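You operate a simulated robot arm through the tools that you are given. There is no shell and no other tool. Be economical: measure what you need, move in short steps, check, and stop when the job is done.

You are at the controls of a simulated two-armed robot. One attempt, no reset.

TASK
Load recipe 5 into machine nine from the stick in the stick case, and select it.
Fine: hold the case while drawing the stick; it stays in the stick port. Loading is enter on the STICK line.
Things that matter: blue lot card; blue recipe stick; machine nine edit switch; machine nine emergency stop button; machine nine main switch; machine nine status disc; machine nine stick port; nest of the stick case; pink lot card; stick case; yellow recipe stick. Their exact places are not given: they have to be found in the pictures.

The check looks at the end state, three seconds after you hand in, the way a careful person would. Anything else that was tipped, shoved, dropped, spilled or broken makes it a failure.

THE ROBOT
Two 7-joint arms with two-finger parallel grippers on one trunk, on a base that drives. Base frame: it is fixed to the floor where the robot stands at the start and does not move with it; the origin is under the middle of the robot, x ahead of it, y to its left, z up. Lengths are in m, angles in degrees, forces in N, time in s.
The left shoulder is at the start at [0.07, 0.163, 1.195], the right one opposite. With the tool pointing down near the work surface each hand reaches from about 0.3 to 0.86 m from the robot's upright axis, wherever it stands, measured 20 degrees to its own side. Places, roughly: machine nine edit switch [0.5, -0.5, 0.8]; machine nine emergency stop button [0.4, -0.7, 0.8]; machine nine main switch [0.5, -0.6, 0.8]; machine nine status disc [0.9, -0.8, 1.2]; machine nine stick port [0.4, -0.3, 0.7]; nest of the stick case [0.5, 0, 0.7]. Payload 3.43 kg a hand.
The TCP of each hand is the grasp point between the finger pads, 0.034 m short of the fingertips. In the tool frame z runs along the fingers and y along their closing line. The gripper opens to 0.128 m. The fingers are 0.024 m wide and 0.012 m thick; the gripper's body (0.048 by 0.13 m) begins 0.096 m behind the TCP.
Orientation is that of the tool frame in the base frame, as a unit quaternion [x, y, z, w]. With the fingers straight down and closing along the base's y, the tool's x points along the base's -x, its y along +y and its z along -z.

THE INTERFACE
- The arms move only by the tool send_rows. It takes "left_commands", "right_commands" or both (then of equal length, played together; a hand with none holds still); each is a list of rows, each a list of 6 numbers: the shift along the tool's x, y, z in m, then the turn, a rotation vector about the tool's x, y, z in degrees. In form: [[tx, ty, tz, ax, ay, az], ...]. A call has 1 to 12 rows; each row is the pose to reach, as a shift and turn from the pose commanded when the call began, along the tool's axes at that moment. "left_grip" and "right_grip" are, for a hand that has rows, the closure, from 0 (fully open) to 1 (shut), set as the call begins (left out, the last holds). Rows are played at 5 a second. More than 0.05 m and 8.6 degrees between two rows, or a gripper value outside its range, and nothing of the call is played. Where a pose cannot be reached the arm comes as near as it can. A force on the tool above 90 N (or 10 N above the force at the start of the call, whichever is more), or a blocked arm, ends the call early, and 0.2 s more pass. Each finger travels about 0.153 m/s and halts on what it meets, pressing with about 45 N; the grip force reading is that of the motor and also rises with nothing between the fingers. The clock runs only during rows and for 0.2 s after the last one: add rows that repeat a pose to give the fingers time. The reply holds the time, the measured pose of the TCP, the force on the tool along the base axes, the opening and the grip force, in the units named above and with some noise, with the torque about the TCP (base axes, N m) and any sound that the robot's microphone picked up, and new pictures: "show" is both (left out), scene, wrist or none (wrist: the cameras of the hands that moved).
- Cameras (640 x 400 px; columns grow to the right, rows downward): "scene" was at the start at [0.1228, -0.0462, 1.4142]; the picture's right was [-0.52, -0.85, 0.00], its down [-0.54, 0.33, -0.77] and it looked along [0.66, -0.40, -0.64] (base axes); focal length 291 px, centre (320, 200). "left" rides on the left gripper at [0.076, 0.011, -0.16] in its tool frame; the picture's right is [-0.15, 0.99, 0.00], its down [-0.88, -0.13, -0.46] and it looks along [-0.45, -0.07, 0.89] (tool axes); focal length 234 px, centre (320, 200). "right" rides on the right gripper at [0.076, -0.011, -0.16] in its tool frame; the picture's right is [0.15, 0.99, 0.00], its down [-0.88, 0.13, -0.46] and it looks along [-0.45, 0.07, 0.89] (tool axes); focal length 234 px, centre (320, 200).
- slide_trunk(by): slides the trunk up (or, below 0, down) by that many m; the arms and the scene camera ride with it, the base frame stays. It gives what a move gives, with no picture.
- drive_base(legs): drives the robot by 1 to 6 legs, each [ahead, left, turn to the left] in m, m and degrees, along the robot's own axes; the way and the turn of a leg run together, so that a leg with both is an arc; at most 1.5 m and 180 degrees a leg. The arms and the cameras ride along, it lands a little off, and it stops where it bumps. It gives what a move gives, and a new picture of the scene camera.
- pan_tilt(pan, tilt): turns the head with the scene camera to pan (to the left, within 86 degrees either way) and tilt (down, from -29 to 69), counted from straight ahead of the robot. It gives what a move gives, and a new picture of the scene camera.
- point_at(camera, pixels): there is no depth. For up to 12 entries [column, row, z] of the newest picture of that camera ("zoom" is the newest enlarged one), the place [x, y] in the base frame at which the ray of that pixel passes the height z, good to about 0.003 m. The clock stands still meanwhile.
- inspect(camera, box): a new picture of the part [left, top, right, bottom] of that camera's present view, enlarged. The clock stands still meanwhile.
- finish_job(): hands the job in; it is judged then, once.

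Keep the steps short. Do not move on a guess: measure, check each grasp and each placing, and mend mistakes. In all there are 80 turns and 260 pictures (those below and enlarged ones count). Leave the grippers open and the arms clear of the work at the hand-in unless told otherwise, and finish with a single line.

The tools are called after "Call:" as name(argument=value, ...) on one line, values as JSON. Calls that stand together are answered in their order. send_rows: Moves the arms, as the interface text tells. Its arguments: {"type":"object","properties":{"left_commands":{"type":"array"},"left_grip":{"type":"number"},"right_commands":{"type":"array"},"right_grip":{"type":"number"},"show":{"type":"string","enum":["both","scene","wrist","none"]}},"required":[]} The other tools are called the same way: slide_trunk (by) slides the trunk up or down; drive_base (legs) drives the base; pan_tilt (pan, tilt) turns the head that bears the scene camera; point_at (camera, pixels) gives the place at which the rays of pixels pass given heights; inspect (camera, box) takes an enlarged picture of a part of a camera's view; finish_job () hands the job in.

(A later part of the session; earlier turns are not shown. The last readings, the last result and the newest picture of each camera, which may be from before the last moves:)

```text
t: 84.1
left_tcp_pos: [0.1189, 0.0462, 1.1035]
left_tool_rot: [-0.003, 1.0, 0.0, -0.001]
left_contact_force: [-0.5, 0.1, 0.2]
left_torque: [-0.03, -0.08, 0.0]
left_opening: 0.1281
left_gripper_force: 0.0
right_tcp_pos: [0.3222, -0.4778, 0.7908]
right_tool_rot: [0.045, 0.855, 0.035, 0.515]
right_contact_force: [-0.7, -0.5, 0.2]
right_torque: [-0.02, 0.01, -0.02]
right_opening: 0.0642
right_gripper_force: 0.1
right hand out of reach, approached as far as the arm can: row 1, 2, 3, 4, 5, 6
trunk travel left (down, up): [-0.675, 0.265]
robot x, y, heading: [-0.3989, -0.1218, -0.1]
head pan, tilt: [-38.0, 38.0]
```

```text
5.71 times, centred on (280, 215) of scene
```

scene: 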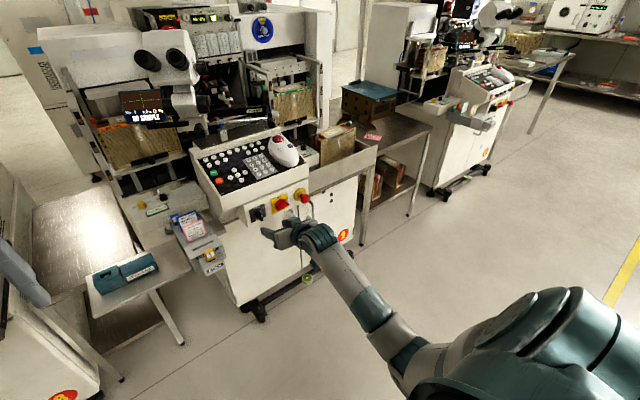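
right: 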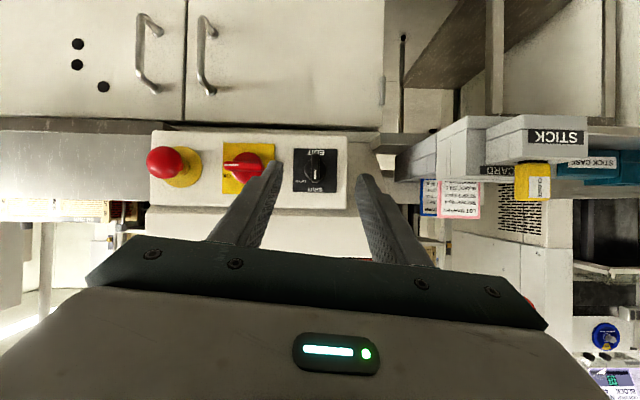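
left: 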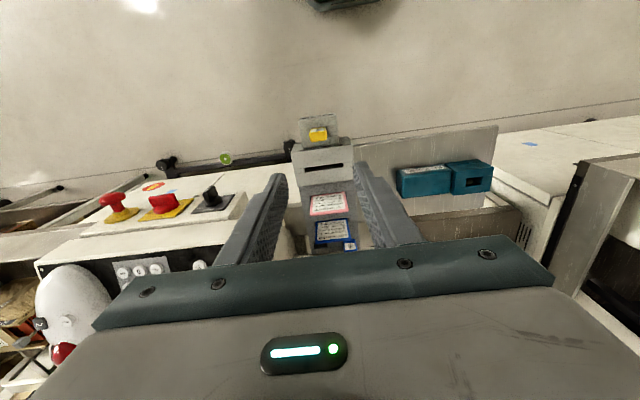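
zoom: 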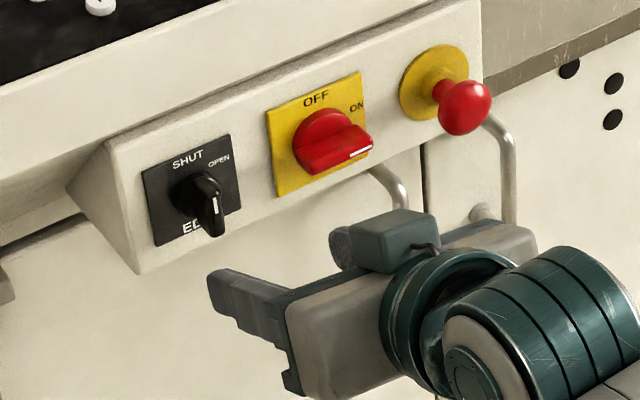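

The handle is centred between the fingers (view 308,220), only x is short. I'll use the base for the x motion: lower 15 mm, drive 72 mm forward, grip the handle, roll 45° clockwise, release and back off — checking the readings at each stage.

Call:
send_rows(right_commands=[[0.0066, 0.001, 0.0035, 0, 0, 0], [0.0132, 0.001, 0.007, 0, 0, 0]], show="none")

Call:
drive_base(legs=[[0.072, 0, 0]])

Call:
inspect(camera="right", box=[220, 100, 420, 260])

Call:
send_rows(right_commands=[[0, 0, 0, 0, 0, 0], [0, 0, 0, 0, 0, 0], [0, 0, 0, 0, 0, 0]], right_grip=1, show="none")

Call:
inspect(camera="scene", box=[220, 170, 330, 260])

Call:
send_rows(right_commands=[[0, 0, 0, 0, 0, 8], [0, 0, 0, 0, 0, 16], [0, 0, 0, 0, 0, 24], [0, 0, 0, 0, 0, 32], [0, 0, 0, 0, 0, 40], [0, 0, 0, 0, 0, 46], [0, 0, 0, 0, 0, 46]], show="none")

Call:
inspect(camera="scene", box=[220, 170, 330, 260])

```text
t: 84.7
left_tcp_pos: [0.12, 0.0465, 1.1033]
left_tool_rot: [-0.003, 1.0, 0.0, 0.0]
left_contact_force: [0.6, -0.1, 0.0]
left_torque: [0.0, 0.04, 0.0]
left_opening: 0.128
left_gripper_force: 0.1
right_tcp_pos: [0.3218, -0.4768, 0.7757]
right_tool_rot: [0.043, 0.856, 0.038, 0.513]
right_contact_force: [-0.5, -0.8, -0.4]
right_torque: [0.0, 0.0, -0.01]
right_opening: 0.0639
right_gripper_force: 0.1
trunk travel left (down, up): [-0.675, 0.265]
robot x, y, heading: [-0.4027, -0.1227, 0.0]
head pan, tilt: [-38.0, 38.0]
```

```text
t: 85.8
left_tcp_pos: [0.1922, 0.0473, 1.102]
left_tool_rot: [-0.004, 1.0, -0.001, 0.0]
left_contact_force: [0.0, 0.2, 0.1]
left_torque: [0.02, 0.06, 0.01]
left_opening: 0.1277
left_gripper_force: 0.0
right_tcp_pos: [0.3948, -0.4763, 0.7759]
right_tool_rot: [0.044, 0.856, 0.038, 0.513]
right_contact_force: [0.4, 0.1, 0.8]
right_torque: [0.01, 0.0, 0.0]
right_opening: 0.0641
right_gripper_force: 0.1
trunk travel left (down, up): [-0.675, 0.265]
robot x, y, heading: [-0.3242, -0.1211, 0.2]
head pan, tilt: [-38.0, 38.0]
```

scene: 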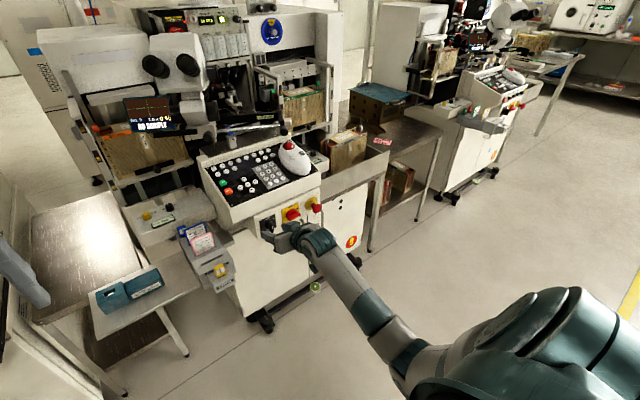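

```text
2.50 times, centred on (320, 180) of right
```

zoom: 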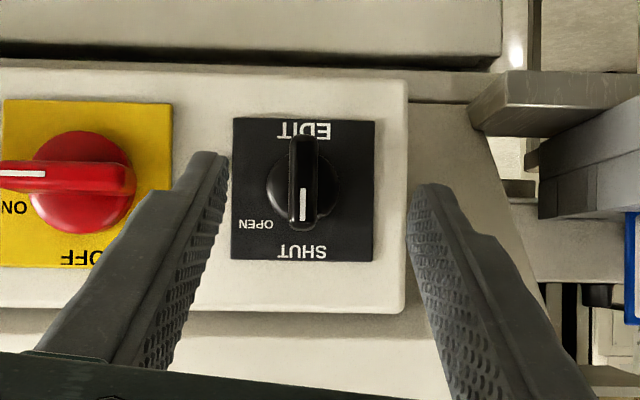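

```text
t: 86.5
left_tcp_pos: [0.1902, 0.0463, 1.1013]
left_tool_rot: [-0.004, 1.0, -0.001, 0.0]
left_contact_force: [-0.4, -0.1, -0.5]
left_torque: [0.02, -0.01, 0.04]
left_opening: 0.1278
left_gripper_force: 0.0
right_tcp_pos: [0.3943, -0.4771, 0.7756]
right_tool_rot: [0.044, 0.856, 0.038, 0.514]
right_contact_force: [0.4, 0.1, 0.0]
right_torque: [0.03, -0.02, 0.01]
right_opening: 0.0
right_gripper_force: 32.9
trunk travel left (down, up): [-0.675, 0.265]
robot x, y, heading: [-0.3298, -0.1235, -0.1]
head pan, tilt: [-38.0, 38.0]
```

```text
4.44 times, centred on (275, 215) of scene
```

zoom: 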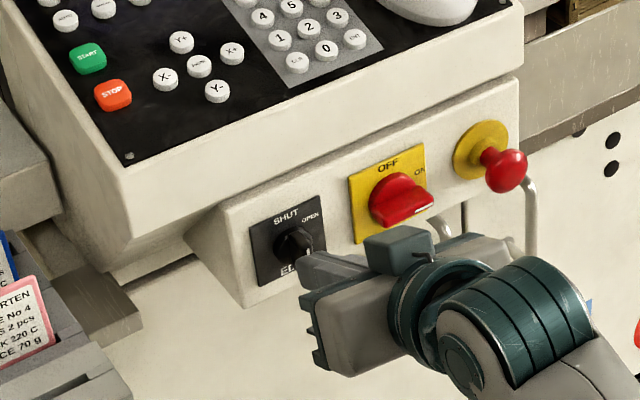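

```text
t: 88.2
left_tcp_pos: [0.191, 0.0461, 1.1023]
left_tool_rot: [-0.004, 1.0, -0.001, -0.001]
left_contact_force: [0.4, -0.5, 0.9]
left_torque: [-0.03, 0.0, -0.01]
left_opening: 0.1282
left_gripper_force: 0.1
right_tcp_pos: [0.3947, -0.4763, 0.776]
right_tool_rot: [0.375, 0.771, 0.236, 0.458]
right_contact_force: [0.8, -0.2, -0.2]
right_torque: [-0.02, 0.0, 0.0]
right_opening: 0.0
right_gripper_force: 33.1
trunk travel left (down, up): [-0.675, 0.265]
robot x, y, heading: [-0.3226, -0.1238, -0.2]
head pan, tilt: [-38.0, 38.0]
```

```text
4.44 times, centred on (275, 215) of scene
```

zoom: 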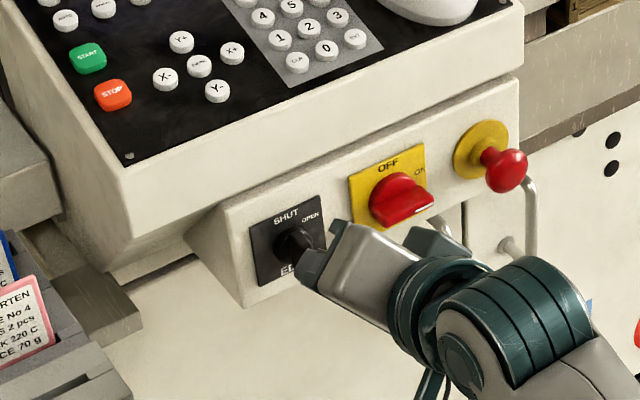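

The fingers closed just short of the handle end (it starts at x≈.43). Roll back, open, go 20 mm deeper, grip, roll, then release, back off and read the monitor.

Call:
send_rows(right_commands=[[0, 0, 0, 0, 0, -8], [0, 0, 0, 0, 0, -16], [0, 0, 0, 0, 0, -24], [0, 0, 0, 0, 0, -32], [0, 0, 0, 0, 0, -40], [0, 0, 0, 0, 0, -48], [0, 0, 0, 0, 0, -51], [0, 0, 0, 0, 0, -51]], right_grip=0.5, show="none")

Call:
drive_base(legs=[[0.021, 0, 0]])

Call:
send_rows(right_commands=[[0, 0, 0, 0, 0, 0], [0, 0, 0, 0, 0, 0], [0, 0, 0, 0, 0, 0]], right_grip=1, show="wrist")

Call:
send_rows(right_commands=[[0, 0, 0, 0, 0, 8], [0, 0, 0, 0, 0, 16], [0, 0, 0, 0, 0, 24], [0, 0, 0, 0, 0, 32], [0, 0, 0, 0, 0, 40], [0, 0, 0, 0, 0, 48], [0, 0, 0, 0, 0, 52], [0, 0, 0, 0, 0, 52]], show="none")

Call:
send_rows(right_commands=[[0, 0, 0, 0, 0, 0], [0, 0, 0, 0, 0, 0], [0, 0, 0, 0, 0, 0]], right_grip=0.5, show="none")

Call:
drive_base(legs=[[-0.1, 0, 0]])

Call:
inspect(camera="scene", box=[220, 160, 330, 250])

Call:
pan_tilt(pan=-38, tilt=17)

Call:
inspect(camera="scene", box=[130, 0, 300, 150])

```text
t: 90.0
left_tcp_pos: [0.1921, 0.0473, 1.1029]
left_tool_rot: [-0.004, 1.0, -0.001, 0.0]
left_contact_force: [-0.4, -0.3, -0.1]
left_torque: [0.04, 0.01, 0.0]
left_opening: 0.1279
left_gripper_force: 0.1
right_tcp_pos: [0.3946, -0.4766, 0.7746]
right_tool_rot: [0.028, 0.857, 0.031, 0.514]
right_contact_force: [0.8, -0.4, -1.1]
right_torque: [0.0, 0.01, 0.02]
right_opening: 0.0639
right_gripper_force: 0.0
right hand out of reach, approached as far as the arm can: row 7, 8
trunk travel left (down, up): [-0.675, 0.265]
robot x, y, heading: [-0.3275, -0.1238, -0.5]
head pan, tilt: [-38.0, 38.0]
```

```text
t: 90.7
left_tcp_pos: [0.2102, 0.0461, 1.1041]
left_tool_rot: [-0.003, 1.0, -0.001, 0.0]
left_contact_force: [0.3, 0.3, -0.1]
left_torque: [-0.02, -0.03, -0.01]
left_opening: 0.1281
left_gripper_force: 0.0
right_tcp_pos: [0.4126, -0.4781, 0.7762]
right_tool_rot: [0.028, 0.857, 0.03, 0.514]
right_contact_force: [-0.1, -0.3, 0.0]
right_torque: [-0.01, 0.03, 0.03]
right_opening: 0.0642
right_gripper_force: 0.1
trunk travel left (down, up): [-0.675, 0.265]
robot x, y, heading: [-0.3081, -0.1218, 0.0]
head pan, tilt: [-38.0, 38.0]
```

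scene: 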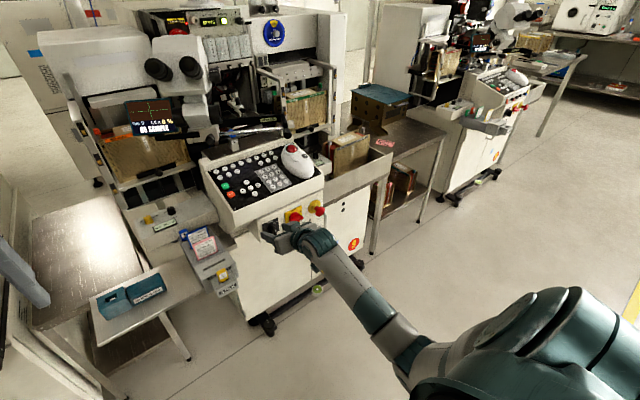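

```text
t: 91.5
left_tcp_pos: [0.214, 0.0423, 1.1021]
left_tool_rot: [-0.003, 1.0, 0.001, -0.001]
left_contact_force: [-0.3, -0.5, -0.1]
left_torque: [0.04, 0.04, -0.01]
left_opening: 0.1279
left_gripper_force: 0.3
right_tcp_pos: [0.4149, -0.4842, 0.7738]
right_tool_rot: [0.029, 0.858, 0.03, 0.513]
right_contact_force: [12.9, -27.2, -3.9]
right_torque: [-0.56, 0.72, 0.0]
right_opening: 0.0109
right_gripper_force: 44.4
trunk travel left (down, up): [-0.675, 0.265]
robot x, y, heading: [-0.3074, -0.1255, -0.2]
head pan, tilt: [-38.0, 38.0]
```

right: 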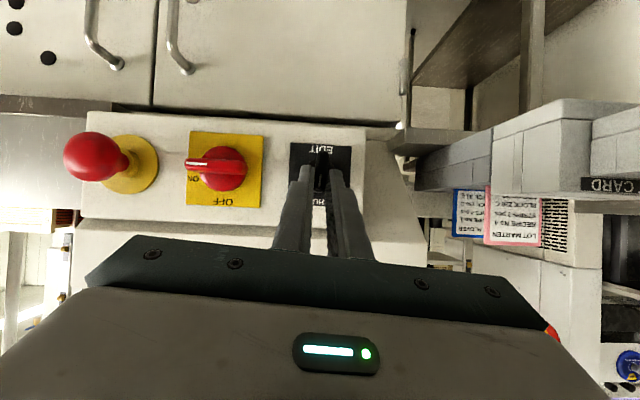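

```text
t: 93.3
left_tcp_pos: [0.2121, 0.0413, 1.1032]
left_tool_rot: [-0.002, 1.0, 0.002, 0.0]
left_contact_force: [-0.2, -0.7, 0.2]
left_torque: [0.01, 0.0, -0.02]
left_opening: 0.128
left_gripper_force: 0.0
right_tcp_pos: [0.4111, -0.4826, 0.769]
right_tool_rot: [0.405, 0.759, 0.25, 0.445]
right_contact_force: [-24.9, -34.2, -21.6]
right_torque: [-0.55, 0.81, -0.71]
right_opening: 0.0149
right_gripper_force: 45.4
trunk travel left (down, up): [-0.675, 0.265]
robot x, y, heading: [-0.3113, -0.1241, 0.1]
head pan, tilt: [-38.0, 38.0]
```

```text
t: 94.1
left_tcp_pos: [0.2129, 0.0472, 1.1035]
left_tool_rot: [-0.003, 1.0, -0.001, -0.001]
left_contact_force: [-0.7, 0.6, -0.2]
left_torque: [0.0, -0.03, 0.02]
left_opening: 0.1279
left_gripper_force: 0.2
right_tcp_pos: [0.4148, -0.4752, 0.7752]
right_tool_rot: [0.4, 0.758, 0.253, 0.449]
right_contact_force: [0.1, -0.9, 0.3]
right_torque: [0.01, -0.03, -0.02]
right_opening: 0.064
right_gripper_force: 0.1
trunk travel left (down, up): [-0.675, 0.265]
robot x, y, heading: [-0.3089, -0.1246, -0.2]
head pan, tilt: [-38.0, 38.0]
```

```text
t: 95.3
left_tcp_pos: [0.1119, 0.0481, 1.1036]
left_tool_rot: [-0.004, 1.0, -0.001, 0.0]
left_contact_force: [-0.4, 0.0, 0.8]
left_torque: [-0.01, -0.01, -0.04]
left_opening: 0.1281
left_gripper_force: 0.1
right_tcp_pos: [0.3141, -0.476, 0.7752]
right_tool_rot: [0.402, 0.757, 0.252, 0.448]
right_contact_force: [-0.9, -0.6, -0.2]
right_torque: [-0.04, 0.0, 0.02]
right_opening: 0.064
right_gripper_force: 0.0
trunk travel left (down, up): [-0.675, 0.265]
robot x, y, heading: [-0.4064, -0.1209, -0.3]
head pan, tilt: [-38.0, 38.0]
```

scene: 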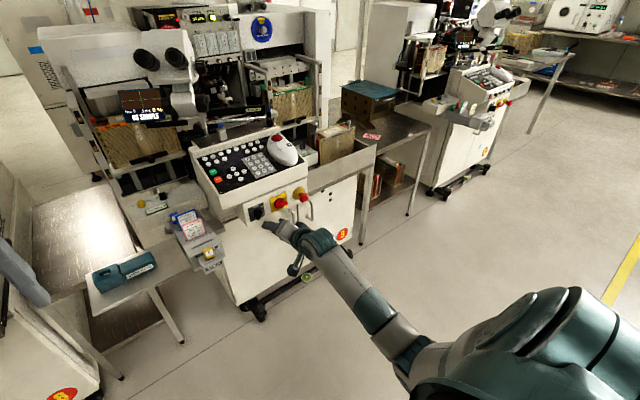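

```text
4.44 times, centred on (275, 205) of scene
```

zoom: 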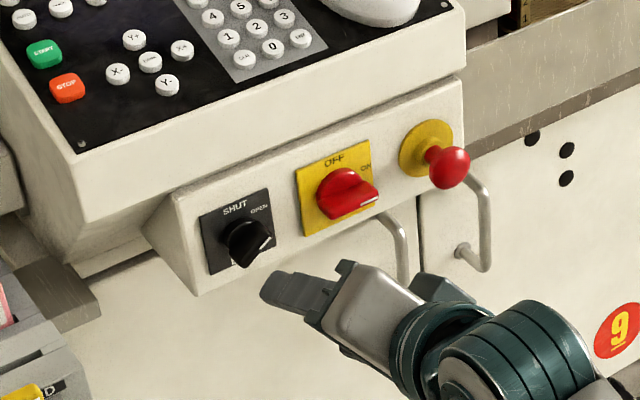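

```text
t: 96.1
left_tcp_pos: [0.1121, 0.0465, 1.1022]
left_tool_rot: [-0.004, 1.0, 0.0, 0.0]
left_contact_force: [0.6, 0.0, -0.4]
left_torque: [-0.03, 0.01, 0.01]
left_opening: 0.128
left_gripper_force: 0.1
right_tcp_pos: [0.3147, -0.4772, 0.7752]
right_tool_rot: [0.401, 0.758, 0.252, 0.448]
right_contact_force: [0.2, -0.2, -1.0]
right_torque: [0.02, 0.03, -0.01]
right_opening: 0.064
right_gripper_force: 0.0
trunk travel left (down, up): [-0.675, 0.265]
robot x, y, heading: [-0.4081, -0.127, 0.1]
head pan, tilt: [-38.0, 17.0]
```

scene: 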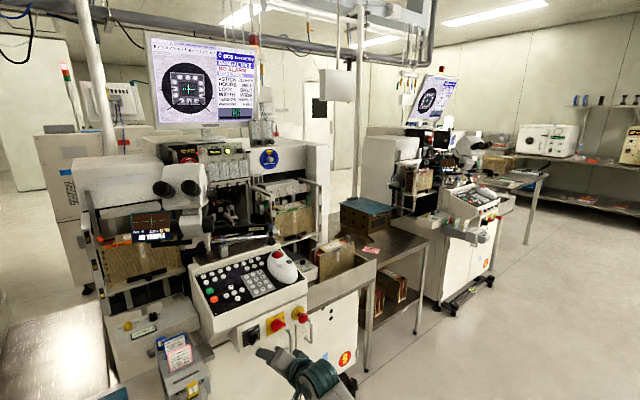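

```text
2.67 times, centred on (215, 75) of scene
```

zoom: 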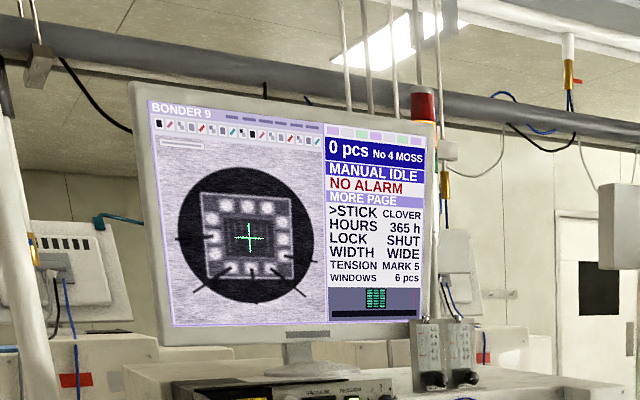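

The handle turned about halfway but LOCK still says SHUT; like the main switch it needs 90°. Grip again at the present roll, turn a further 48°, release, back off, check; then roll back, rise, and bring the closed fingers over ENT (hover only).

Call:
drive_base(legs=[[0.101, 0, 0]])

Call:
send_rows(right_commands=[[0, 0, 0, 0, 0, 0], [0, 0, 0, 0, 0, 0], [0, 0, 0, 0, 0, 0]], right_grip=1, show="none")

Call:
send_rows(right_commands=[[0, 0, 0, 0, 0, 8], [0, 0, 0, 0, 0, 16], [0, 0, 0, 0, 0, 24], [0, 0, 0, 0, 0, 32], [0, 0, 0, 0, 0, 40], [0, 0, 0, 0, 0, 48], [0, 0, 0, 0, 0, 48]], show="none")

Call:
send_rows(right_commands=[[0, 0, 0, 0, 0, 0], [0, 0, 0, 0, 0, 0], [0, 0, 0, 0, 0, 0]], right_grip=0.5, show="none")

Call:
drive_base(legs=[[-0.101, 0, 0]])

Call:
inspect(camera="scene", box=[130, 0, 300, 150])

Call:
inspect(camera="scene", box=[220, 290, 330, 380])

Call:
send_rows(right_commands=[[0, 0, 0, 0, 0, -8], [0, 0, 0, 0, 0, -16], [0, 0, 0, 0, 0, -24], [0, 0, 0, 0, 0, -32], [0, 0, 0, 0, 0, -40], [0, 0, 0, 0, 0, -48], [0, 0, 0, 0, 0, -56], [0, 0, 0, 0, 0, -64], [0, 0, 0, 0, 0, -72], [0, 0, 0, 0, 0, -80], [0, 0, 0, 0, 0, -88], [0, 0, 0, 0, 0, -95]], right_grip=1, show="none")

Call:
send_rows(right_commands=[[-0.034, 0.0025, -0.0265, 0, 0, 0], [-0.068, 0.005, -0.053, 0, 0, 0], [-0.1, 0.0075, -0.08, 0, 0, 0], [-0.1355, 0.01, -0.106, 0, 0, 0], [-0.1355, 0.01, -0.106, 0, 0, 0]], show="none")

```text
t: 97.3
left_tcp_pos: [0.2153, 0.0471, 1.1017]
left_tool_rot: [-0.003, 1.0, 0.0, 0.0]
left_contact_force: [0.7, 0.8, -0.1]
left_torque: [-0.03, 0.01, 0.01]
left_opening: 0.1282
left_gripper_force: 0.0
right_tcp_pos: [0.4163, -0.4767, 0.7747]
right_tool_rot: [0.401, 0.758, 0.252, 0.449]
right_contact_force: [-0.6, 0.1, 0.0]
right_torque: [-0.02, 0.01, -0.01]
right_opening: 0.0639
right_gripper_force: 0.0
trunk travel left (down, up): [-0.675, 0.265]
robot x, y, heading: [-0.3077, -0.1252, -0.0]
head pan, tilt: [-38.0, 17.0]
```

scene: 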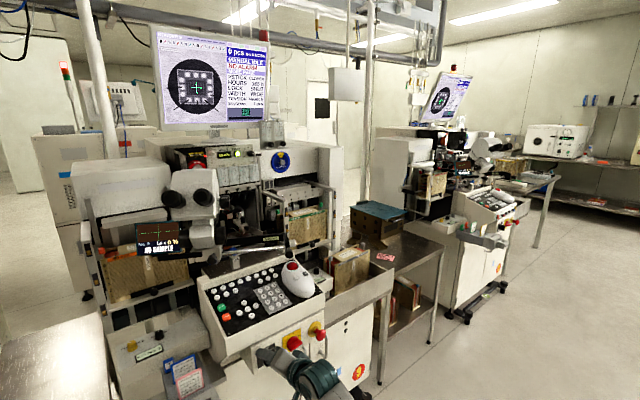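

```text
t: 98.1
left_tcp_pos: [0.2133, 0.0417, 1.1018]
left_tool_rot: [-0.002, 1.0, 0.001, -0.001]
left_contact_force: [0.0, 0.1, -0.5]
left_torque: [0.0, 0.02, -0.05]
left_opening: 0.1282
left_gripper_force: 0.0
right_tcp_pos: [0.4133, -0.4806, 0.7678]
right_tool_rot: [0.404, 0.76, 0.249, 0.445]
right_contact_force: [-22.8, -15.5, -27.9]
right_torque: [-0.23, 0.32, -0.62]
right_opening: 0.0153
right_gripper_force: 45.3
trunk travel left (down, up): [-0.675, 0.265]
robot x, y, heading: [-0.3084, -0.1216, -0.2]
head pan, tilt: [-38.0, 17.0]
```

```text
t: 99.7
left_tcp_pos: [0.213, 0.0458, 1.1027]
left_tool_rot: [-0.004, 1.0, 0.0, 0.0]
left_contact_force: [1.1, 0.4, -0.6]
left_torque: [0.02, -0.01, 0.0]
left_opening: 0.1279
left_gripper_force: 0.0
right_tcp_pos: [0.413, -0.4765, 0.769]
right_tool_rot: [0.678, 0.53, 0.411, 0.301]
right_contact_force: [-34.0, -10.2, -24.8]
right_torque: [-1.36, 0.89, -0.33]
right_opening: 0.0248
right_gripper_force: 44.8
trunk travel left (down, up): [-0.675, 0.265]
robot x, y, heading: [-0.307, -0.1228, 0.2]
head pan, tilt: [-38.0, 17.0]
```

```text
t: 100.5
left_tcp_pos: [0.2129, 0.0482, 1.1037]
left_tool_rot: [-0.004, 1.0, -0.001, 0.0]
left_contact_force: [0.1, 0.4, -1.0]
left_torque: [0.03, 0.01, 0.01]
left_opening: 0.1281
left_gripper_force: 0.2
right_tcp_pos: [0.417, -0.4726, 0.7779]
right_tool_rot: [0.673, 0.53, 0.415, 0.307]
right_contact_force: [-8.9, 10.3, 0.4]
right_torque: [-0.23, -0.22, 0.49]
right_opening: 0.0602
right_gripper_force: 0.1
trunk travel left (down, up): [-0.675, 0.265]
robot x, y, heading: [-0.3034, -0.1261, 0.1]
head pan, tilt: [-38.0, 17.0]
```

```text
t: 101.6
left_tcp_pos: [0.1128, 0.048, 1.1029]
left_tool_rot: [-0.005, 1.0, -0.001, 0.0]
left_contact_force: [-0.5, -0.8, 0.7]
left_torque: [0.02, -0.06, 0.01]
left_opening: 0.1279
left_gripper_force: 0.1
right_tcp_pos: [0.316, -0.476, 0.776]
right_tool_rot: [0.673, 0.53, 0.414, 0.308]
right_contact_force: [-0.4, -0.4, 0.3]
right_torque: [0.02, 0.0, 0.06]
right_opening: 0.0641
right_gripper_force: 0.0
trunk travel left (down, up): [-0.675, 0.265]
robot x, y, heading: [-0.4096, -0.1247, 0.2]
head pan, tilt: [-38.0, 17.0]
```

scene: 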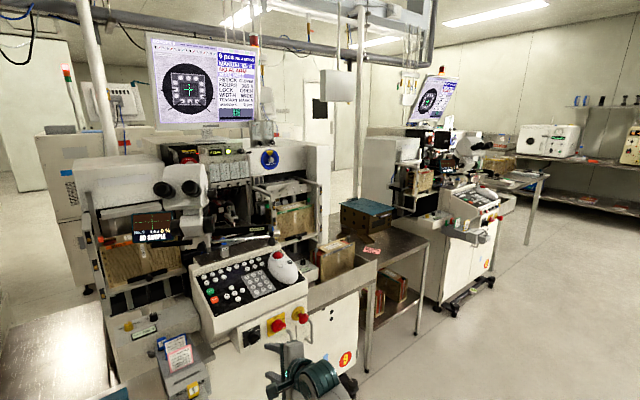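

```text
2.67 times, centred on (215, 75) of scene
```

zoom: 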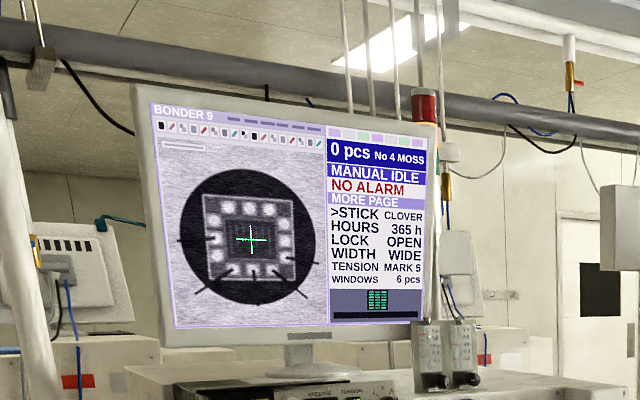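

```text
4.44 times, centred on (275, 335) of scene
```

zoom: 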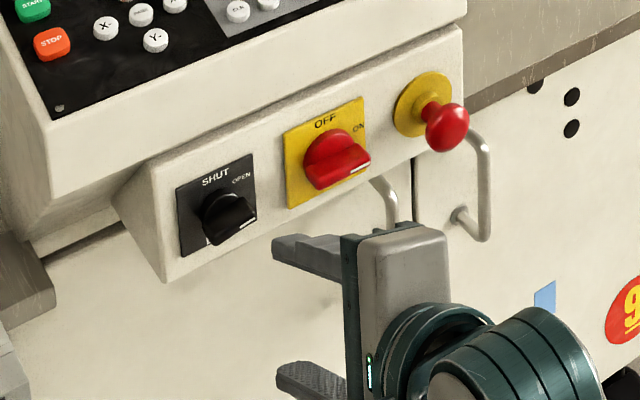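

```text
t: 104.2
left_tcp_pos: [0.1129, 0.047, 1.1019]
left_tool_rot: [-0.004, 1.0, 0.0, 0.0]
left_contact_force: [0.1, -0.3, 0.5]
left_torque: [-0.02, 0.08, -0.01]
left_opening: 0.1282
left_gripper_force: 0.0
right_tcp_pos: [0.3174, -0.4755, 0.7752]
right_tool_rot: [0.064, 0.855, 0.052, 0.513]
right_contact_force: [-0.1, 0.7, -0.5]
right_torque: [0.0, 0.0, 0.0]
right_opening: 0.0001
right_gripper_force: 32.9
trunk travel left (down, up): [-0.675, 0.265]
robot x, y, heading: [-0.4097, -0.127, -0.0]
head pan, tilt: [-38.0, 17.0]
```

```text
t: 105.4
left_tcp_pos: [0.1127, 0.0466, 1.1021]
left_tool_rot: [-0.004, 1.0, 0.0, 0.001]
left_contact_force: [0.8, -0.3, -0.1]
left_torque: [0.01, 0.03, -0.01]
left_opening: 0.1279
left_gripper_force: 0.1
right_tcp_pos: [0.2871, -0.4912, 0.9437]
right_tool_rot: [0.065, 0.855, 0.054, 0.511]
right_contact_force: [-0.4, -1.5, 0.6]
right_torque: [-0.01, 0.01, -0.01]
right_opening: 0.0
right_gripper_force: 32.9
trunk travel left (down, up): [-0.675, 0.265]
robot x, y, heading: [-0.406, -0.1269, -0.0]
head pan, tilt: [-38.0, 17.0]
5 turns are left
```

LOCK OPEN now. Drive so the closed fingertip is over ENT (K≈.497,−.573,.882), press it (cursor is on STICK), read the monitor, then back off and try the 25° yaw needed for PAGE.

Call:
drive_base(legs=[[0.177, -0.081, 0]])

Call:
inspect(camera="right", box=[220, 80, 420, 240])

Call:
send_rows(right_commands=[[0.0087, -0.0017, 0.0081, 0, 0, 0], [0.0174, -0.0034, 0.0162, 0, 0, 0], [0.0232, -0.0045, 0.0216, 0, 0, 0], [0.0261, -0.005, 0.0243, 0, 0, 0], [0.0282, -0.0055, 0.0264, 0, 0, 0]], show="wrist")

Call:
send_rows(right_commands=[[-0.0145, 0.0028, -0.0135, 0, 0, 0], [-0.0282, 0.0055, -0.0264, 0, 0, 0]], show="none")

Call:
inspect(camera="scene", box=[180, 0, 370, 150])

Call:
drive_base(legs=[[-0.09, 0, 0]])

Call:
send_rows(right_commands=[[0, 0, 0, 5.4, -1, 2.95], [0, 0, 0, 10.8, -2, 5.9], [0, 0, 0, 16.3, -3, 8.85], [0, 0, 0, 21.7, -4, 11.8], [0, 0, 0, 21.7, -4, 11.8]], show="none")

```text
t: 107.0
left_tcp_pos: [0.2919, -0.0347, 1.1017]
left_tool_rot: [-0.003, 1.0, -0.001, 0.0]
left_contact_force: [0.5, 0.6, -0.5]
left_torque: [0.02, 0.03, -0.02]
left_opening: 0.128
left_gripper_force: 0.1
right_tcp_pos: [0.4635, -0.5724, 0.9441]
right_tool_rot: [0.066, 0.855, 0.052, 0.512]
right_contact_force: [0.7, 0.8, -0.2]
right_torque: [0.02, 0.01, 0.0]
right_opening: 0.0
right_gripper_force: 32.9
trunk travel left (down, up): [-0.675, 0.265]
robot x, y, heading: [-0.2278, -0.2062, 0.1]
head pan, tilt: [-38.0, 17.0]
```

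scene: 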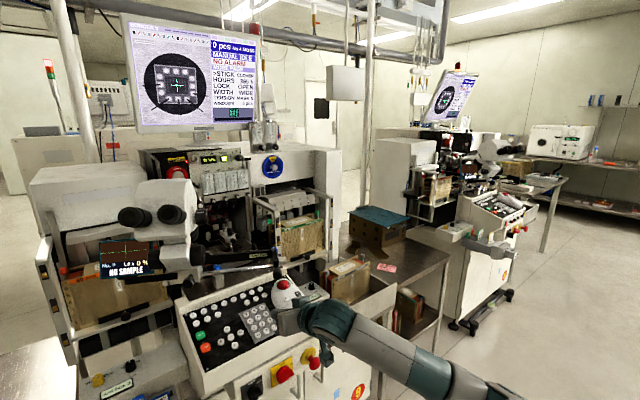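

```text
2.50 times, centred on (320, 160) of right
```

zoom: 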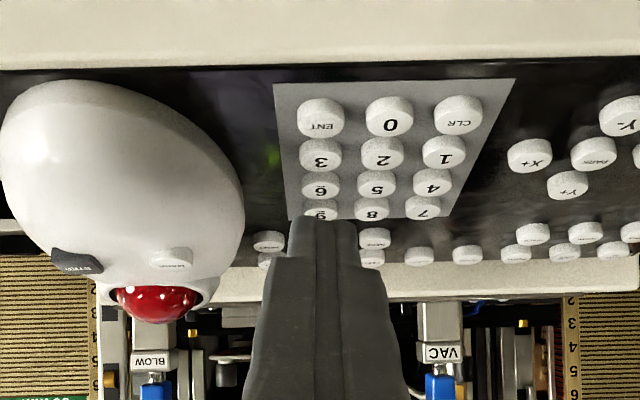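

```text
t: 108.2
left_tcp_pos: [0.2891, -0.0342, 1.1035]
left_tool_rot: [-0.004, 1.0, -0.002, 0.001]
left_contact_force: [0.5, 0.1, 0.3]
left_torque: [-0.02, 0.0, -0.03]
left_opening: 0.1278
left_gripper_force: 0.1
right_tcp_pos: [0.4719, -0.5731, 0.9104]
right_tool_rot: [0.065, 0.853, 0.052, 0.515]
right_contact_force: [-5.6, 1.0, 12.6]
right_torque: [0.01, -0.14, 0.01]
right_opening: 0.0
right_gripper_force: 32.6
trunk travel left (down, up): [-0.675, 0.265]
robot x, y, heading: [-0.2279, -0.2016, 0.1]
head pan, tilt: [-38.0, 17.0]
heard: click
```

right: 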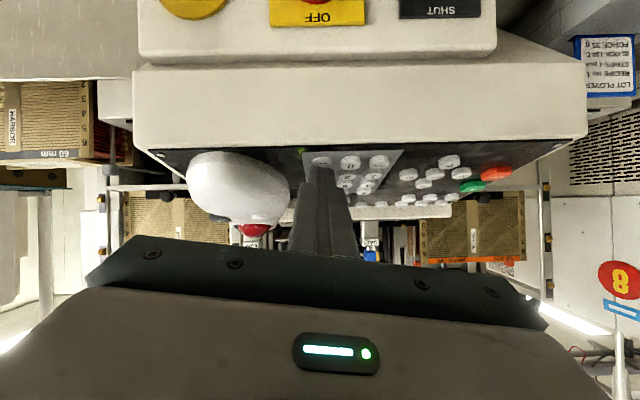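

```text
t: 108.8
left_tcp_pos: [0.2887, -0.0347, 1.1022]
left_tool_rot: [-0.004, 1.0, 0.0, 0.0]
left_contact_force: [0.6, 0.7, -0.2]
left_torque: [-0.02, -0.04, 0.01]
left_opening: 0.1278
left_gripper_force: 0.0
right_tcp_pos: [0.4623, -0.5734, 0.9443]
right_tool_rot: [0.065, 0.855, 0.053, 0.511]
right_contact_force: [0.5, 0.4, 0.2]
right_torque: [-0.02, -0.01, 0.01]
right_opening: 0.0
right_gripper_force: 33.1
trunk travel left (down, up): [-0.675, 0.265]
robot x, y, heading: [-0.2314, -0.2039, 0.2]
head pan, tilt: [-38.0, 17.0]
```

```text
2.67 times, centred on (275, 75) of scene
```

zoom: 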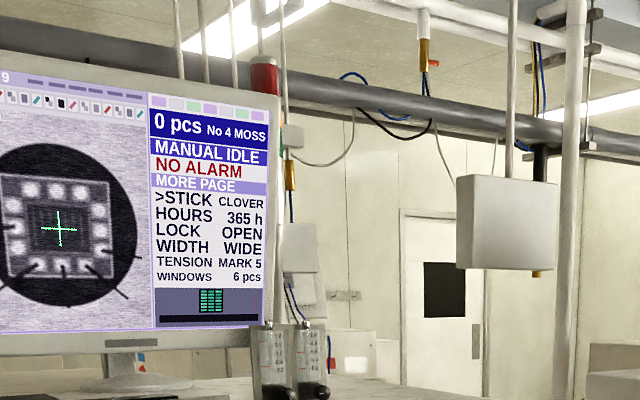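

```text
t: 109.9
left_tcp_pos: [0.1996, -0.0359, 1.1028]
left_tool_rot: [-0.003, 1.0, -0.001, 0.0]
left_contact_force: [-0.4, -0.7, 1.2]
left_torque: [0.01, -0.04, -0.02]
left_opening: 0.128
left_gripper_force: 0.1
right_tcp_pos: [0.3728, -0.5744, 0.9452]
right_tool_rot: [0.065, 0.855, 0.053, 0.512]
right_contact_force: [0.1, 0.0, -0.6]
right_torque: [0.02, 0.03, 0.01]
right_opening: 0.0001
right_gripper_force: 32.8
trunk travel left (down, up): [-0.675, 0.265]
robot x, y, heading: [-0.3191, -0.2056, 0.1]
head pan, tilt: [-38.0, 17.0]
```

scene: 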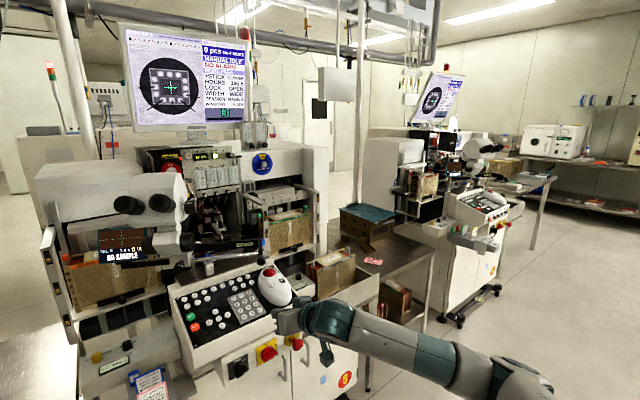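

```text
t: 111.1
left_tcp_pos: [0.2002, -0.0358, 1.1028]
left_tool_rot: [-0.003, 1.0, -0.001, 0.0]
left_contact_force: [0.2, 0.7, -0.1]
left_torque: [0.01, 0.0, 0.0]
left_opening: 0.128
left_gripper_force: 0.1
right_tcp_pos: [0.3694, -0.583, 0.9421]
right_tool_rot: [0.102, 0.85, 0.031, 0.517]
right_contact_force: [0.3, -0.4, -0.1]
right_torque: [-0.01, -0.01, 0.0]
right_opening: 0.0
right_gripper_force: 33.1
right hand out of reach, approached as far as the arm can: row 1, 2, 3, 4, 5
trunk travel left (down, up): [-0.675, 0.265]
robot x, y, heading: [-0.3165, -0.202, 0.0]
head pan, tilt: [-38.0, 17.0]
4 turns are left
```

ENT clicked exactly, no alarm. Now PAGE twice: by my geometry the hand passes just below the lever knob if I stay low (10 mm above the key). Raise 9 mm, drive to PAGE, press twice, read the monitor, then move back over key 5.

Call:
send_rows(right_commands=[[-0.0078, 0.0014, -0.0042, 0, 0, 0], [-0.0078, 0.0014, -0.0042, 0, 0, 0]], show="none")

Call:
drive_base(legs=[[0.205, 0.04, 0]])

Call:
inspect(camera="right", box=[240, 110, 400, 230])

Call:
send_rows(right_commands=[[0.0059, -0.0009, 0.0054, 0, 0, 0], [0.0088, -0.0014, 0.0081, 0, 0, 0], [0.0107, -0.0017, 0.0098, 0, 0, 0], [0.0059, -0.0009, 0.0054, 0, 0, 0], [0, 0, 0, 0, 0, 0], [0, 0, 0, 0, 0, 0], [0.0059, -0.0009, 0.0054, 0, 0, 0], [0.0088, -0.0014, 0.0081, 0, 0, 0], [0.0107, -0.0017, 0.0098, 0, 0, 0], [0.0059, -0.0009, 0.0054, 0, 0, 0], [0, 0, 0, 0, 0, 0]], show="none")

Call:
inspect(camera="scene", box=[130, 0, 330, 160])

Call:
drive_base(legs=[[-0.0596, -0.0027, 0]])

Call:
inspect(camera="right", box=[240, 110, 400, 230])

```text
t: 111.7
left_tcp_pos: [0.2, -0.0341, 1.102]
left_tool_rot: [-0.004, 1.0, -0.001, 0.0]
left_contact_force: [-0.3, 0.1, -0.9]
left_torque: [-0.01, 0.0, 0.03]
left_opening: 0.1281
left_gripper_force: 0.1
right_tcp_pos: [0.3701, -0.583, 0.9503]
right_tool_rot: [0.103, 0.849, 0.031, 0.517]
right_contact_force: [-0.1, 0.4, 0.3]
right_torque: [-0.01, 0.01, 0.0]
right_opening: 0.0
right_gripper_force: 32.9
trunk travel left (down, up): [-0.675, 0.265]
robot x, y, heading: [-0.3193, -0.2049, 0.2]
head pan, tilt: [-38.0, 17.0]
```

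```text
t: 113.4
left_tcp_pos: [0.4062, 0.0053, 1.102]
left_tool_rot: [-0.004, 1.0, -0.002, 0.0]
left_contact_force: [0.5, -0.3, -0.1]
left_torque: [0.01, 0.02, 0.05]
left_opening: 0.1281
left_gripper_force: 0.0
right_tcp_pos: [0.5759, -0.5414, 0.95]
right_tool_rot: [0.103, 0.849, 0.03, 0.517]
right_contact_force: [0.5, 0.0, -0.6]
right_torque: [0.0, 0.0, 0.02]
right_opening: 0.0
right_gripper_force: 32.9
trunk travel left (down, up): [-0.675, 0.265]
robot x, y, heading: [-0.1146, -0.1605, -0.1]
head pan, tilt: [-38.0, 17.0]
```

scene: 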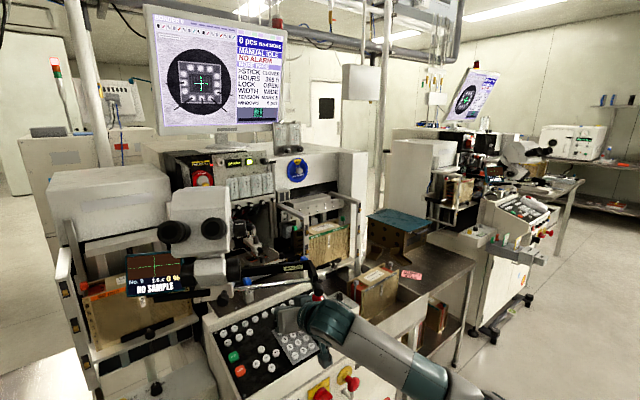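

```text
3.33 times, centred on (320, 170) of right
```

zoom: 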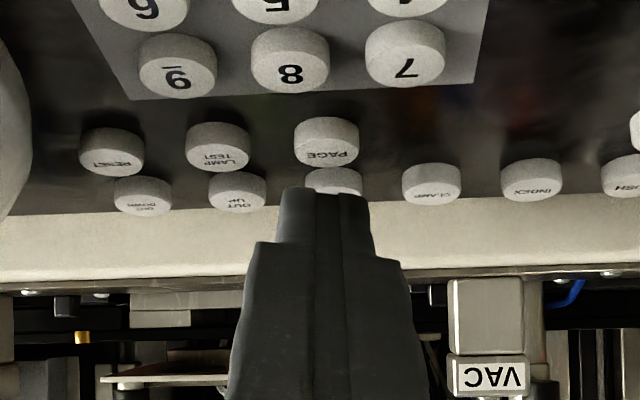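

```text
t: 115.8
left_tcp_pos: [0.4062, 0.005, 1.1031]
left_tool_rot: [-0.003, 1.0, -0.001, 0.001]
left_contact_force: [-0.2, -1.3, -0.8]
left_torque: [-0.01, 0.0, 0.01]
left_opening: 0.1279
left_gripper_force: 0.0
right_tcp_pos: [0.5753, -0.5418, 0.951]
right_tool_rot: [0.103, 0.85, 0.032, 0.516]
right_contact_force: [-0.3, 0.2, -1.1]
right_torque: [-0.02, -0.02, 0.01]
right_opening: 0.0
right_gripper_force: 33.1
trunk travel left (down, up): [-0.675, 0.265]
robot x, y, heading: [-0.1125, -0.1688, 0.3]
head pan, tilt: [-38.0, 17.0]
heard: click, click
```

```text
2.50 times, centred on (230, 80) of scene
```

zoom: 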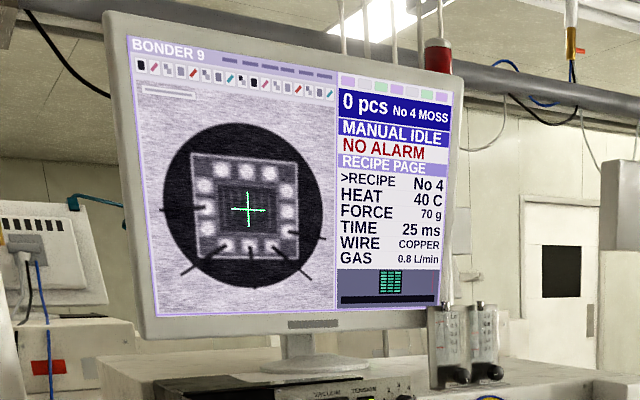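

```text
t: 116.7
left_tcp_pos: [0.3489, 0.0024, 1.102]
left_tool_rot: [-0.004, 1.0, -0.001, -0.001]
left_contact_force: [-0.1, 0.2, 1.1]
left_torque: [0.0, -0.06, -0.03]
left_opening: 0.1277
left_gripper_force: 0.0
right_tcp_pos: [0.5174, -0.5455, 0.9511]
right_tool_rot: [0.103, 0.85, 0.031, 0.516]
right_contact_force: [0.4, 0.0, -0.6]
right_torque: [0.0, 0.0, 0.04]
right_opening: 0.0003
right_gripper_force: 33.0
trunk travel left (down, up): [-0.675, 0.265]
robot x, y, heading: [-0.1681, -0.1704, 0.1]
head pan, tilt: [-38.0, 17.0]
```

scene: 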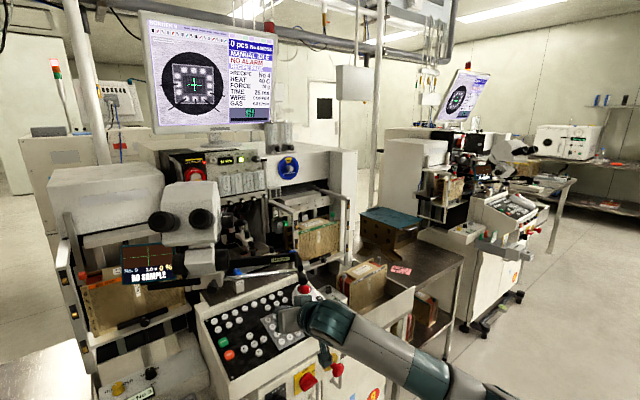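

```text
3.33 times, centred on (320, 170) of right
3 turns are left
```

zoom: 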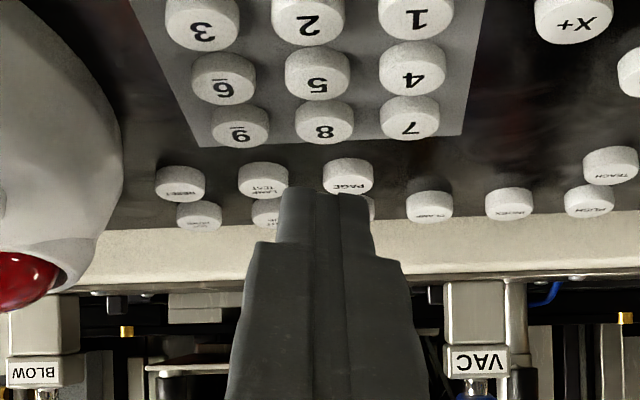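

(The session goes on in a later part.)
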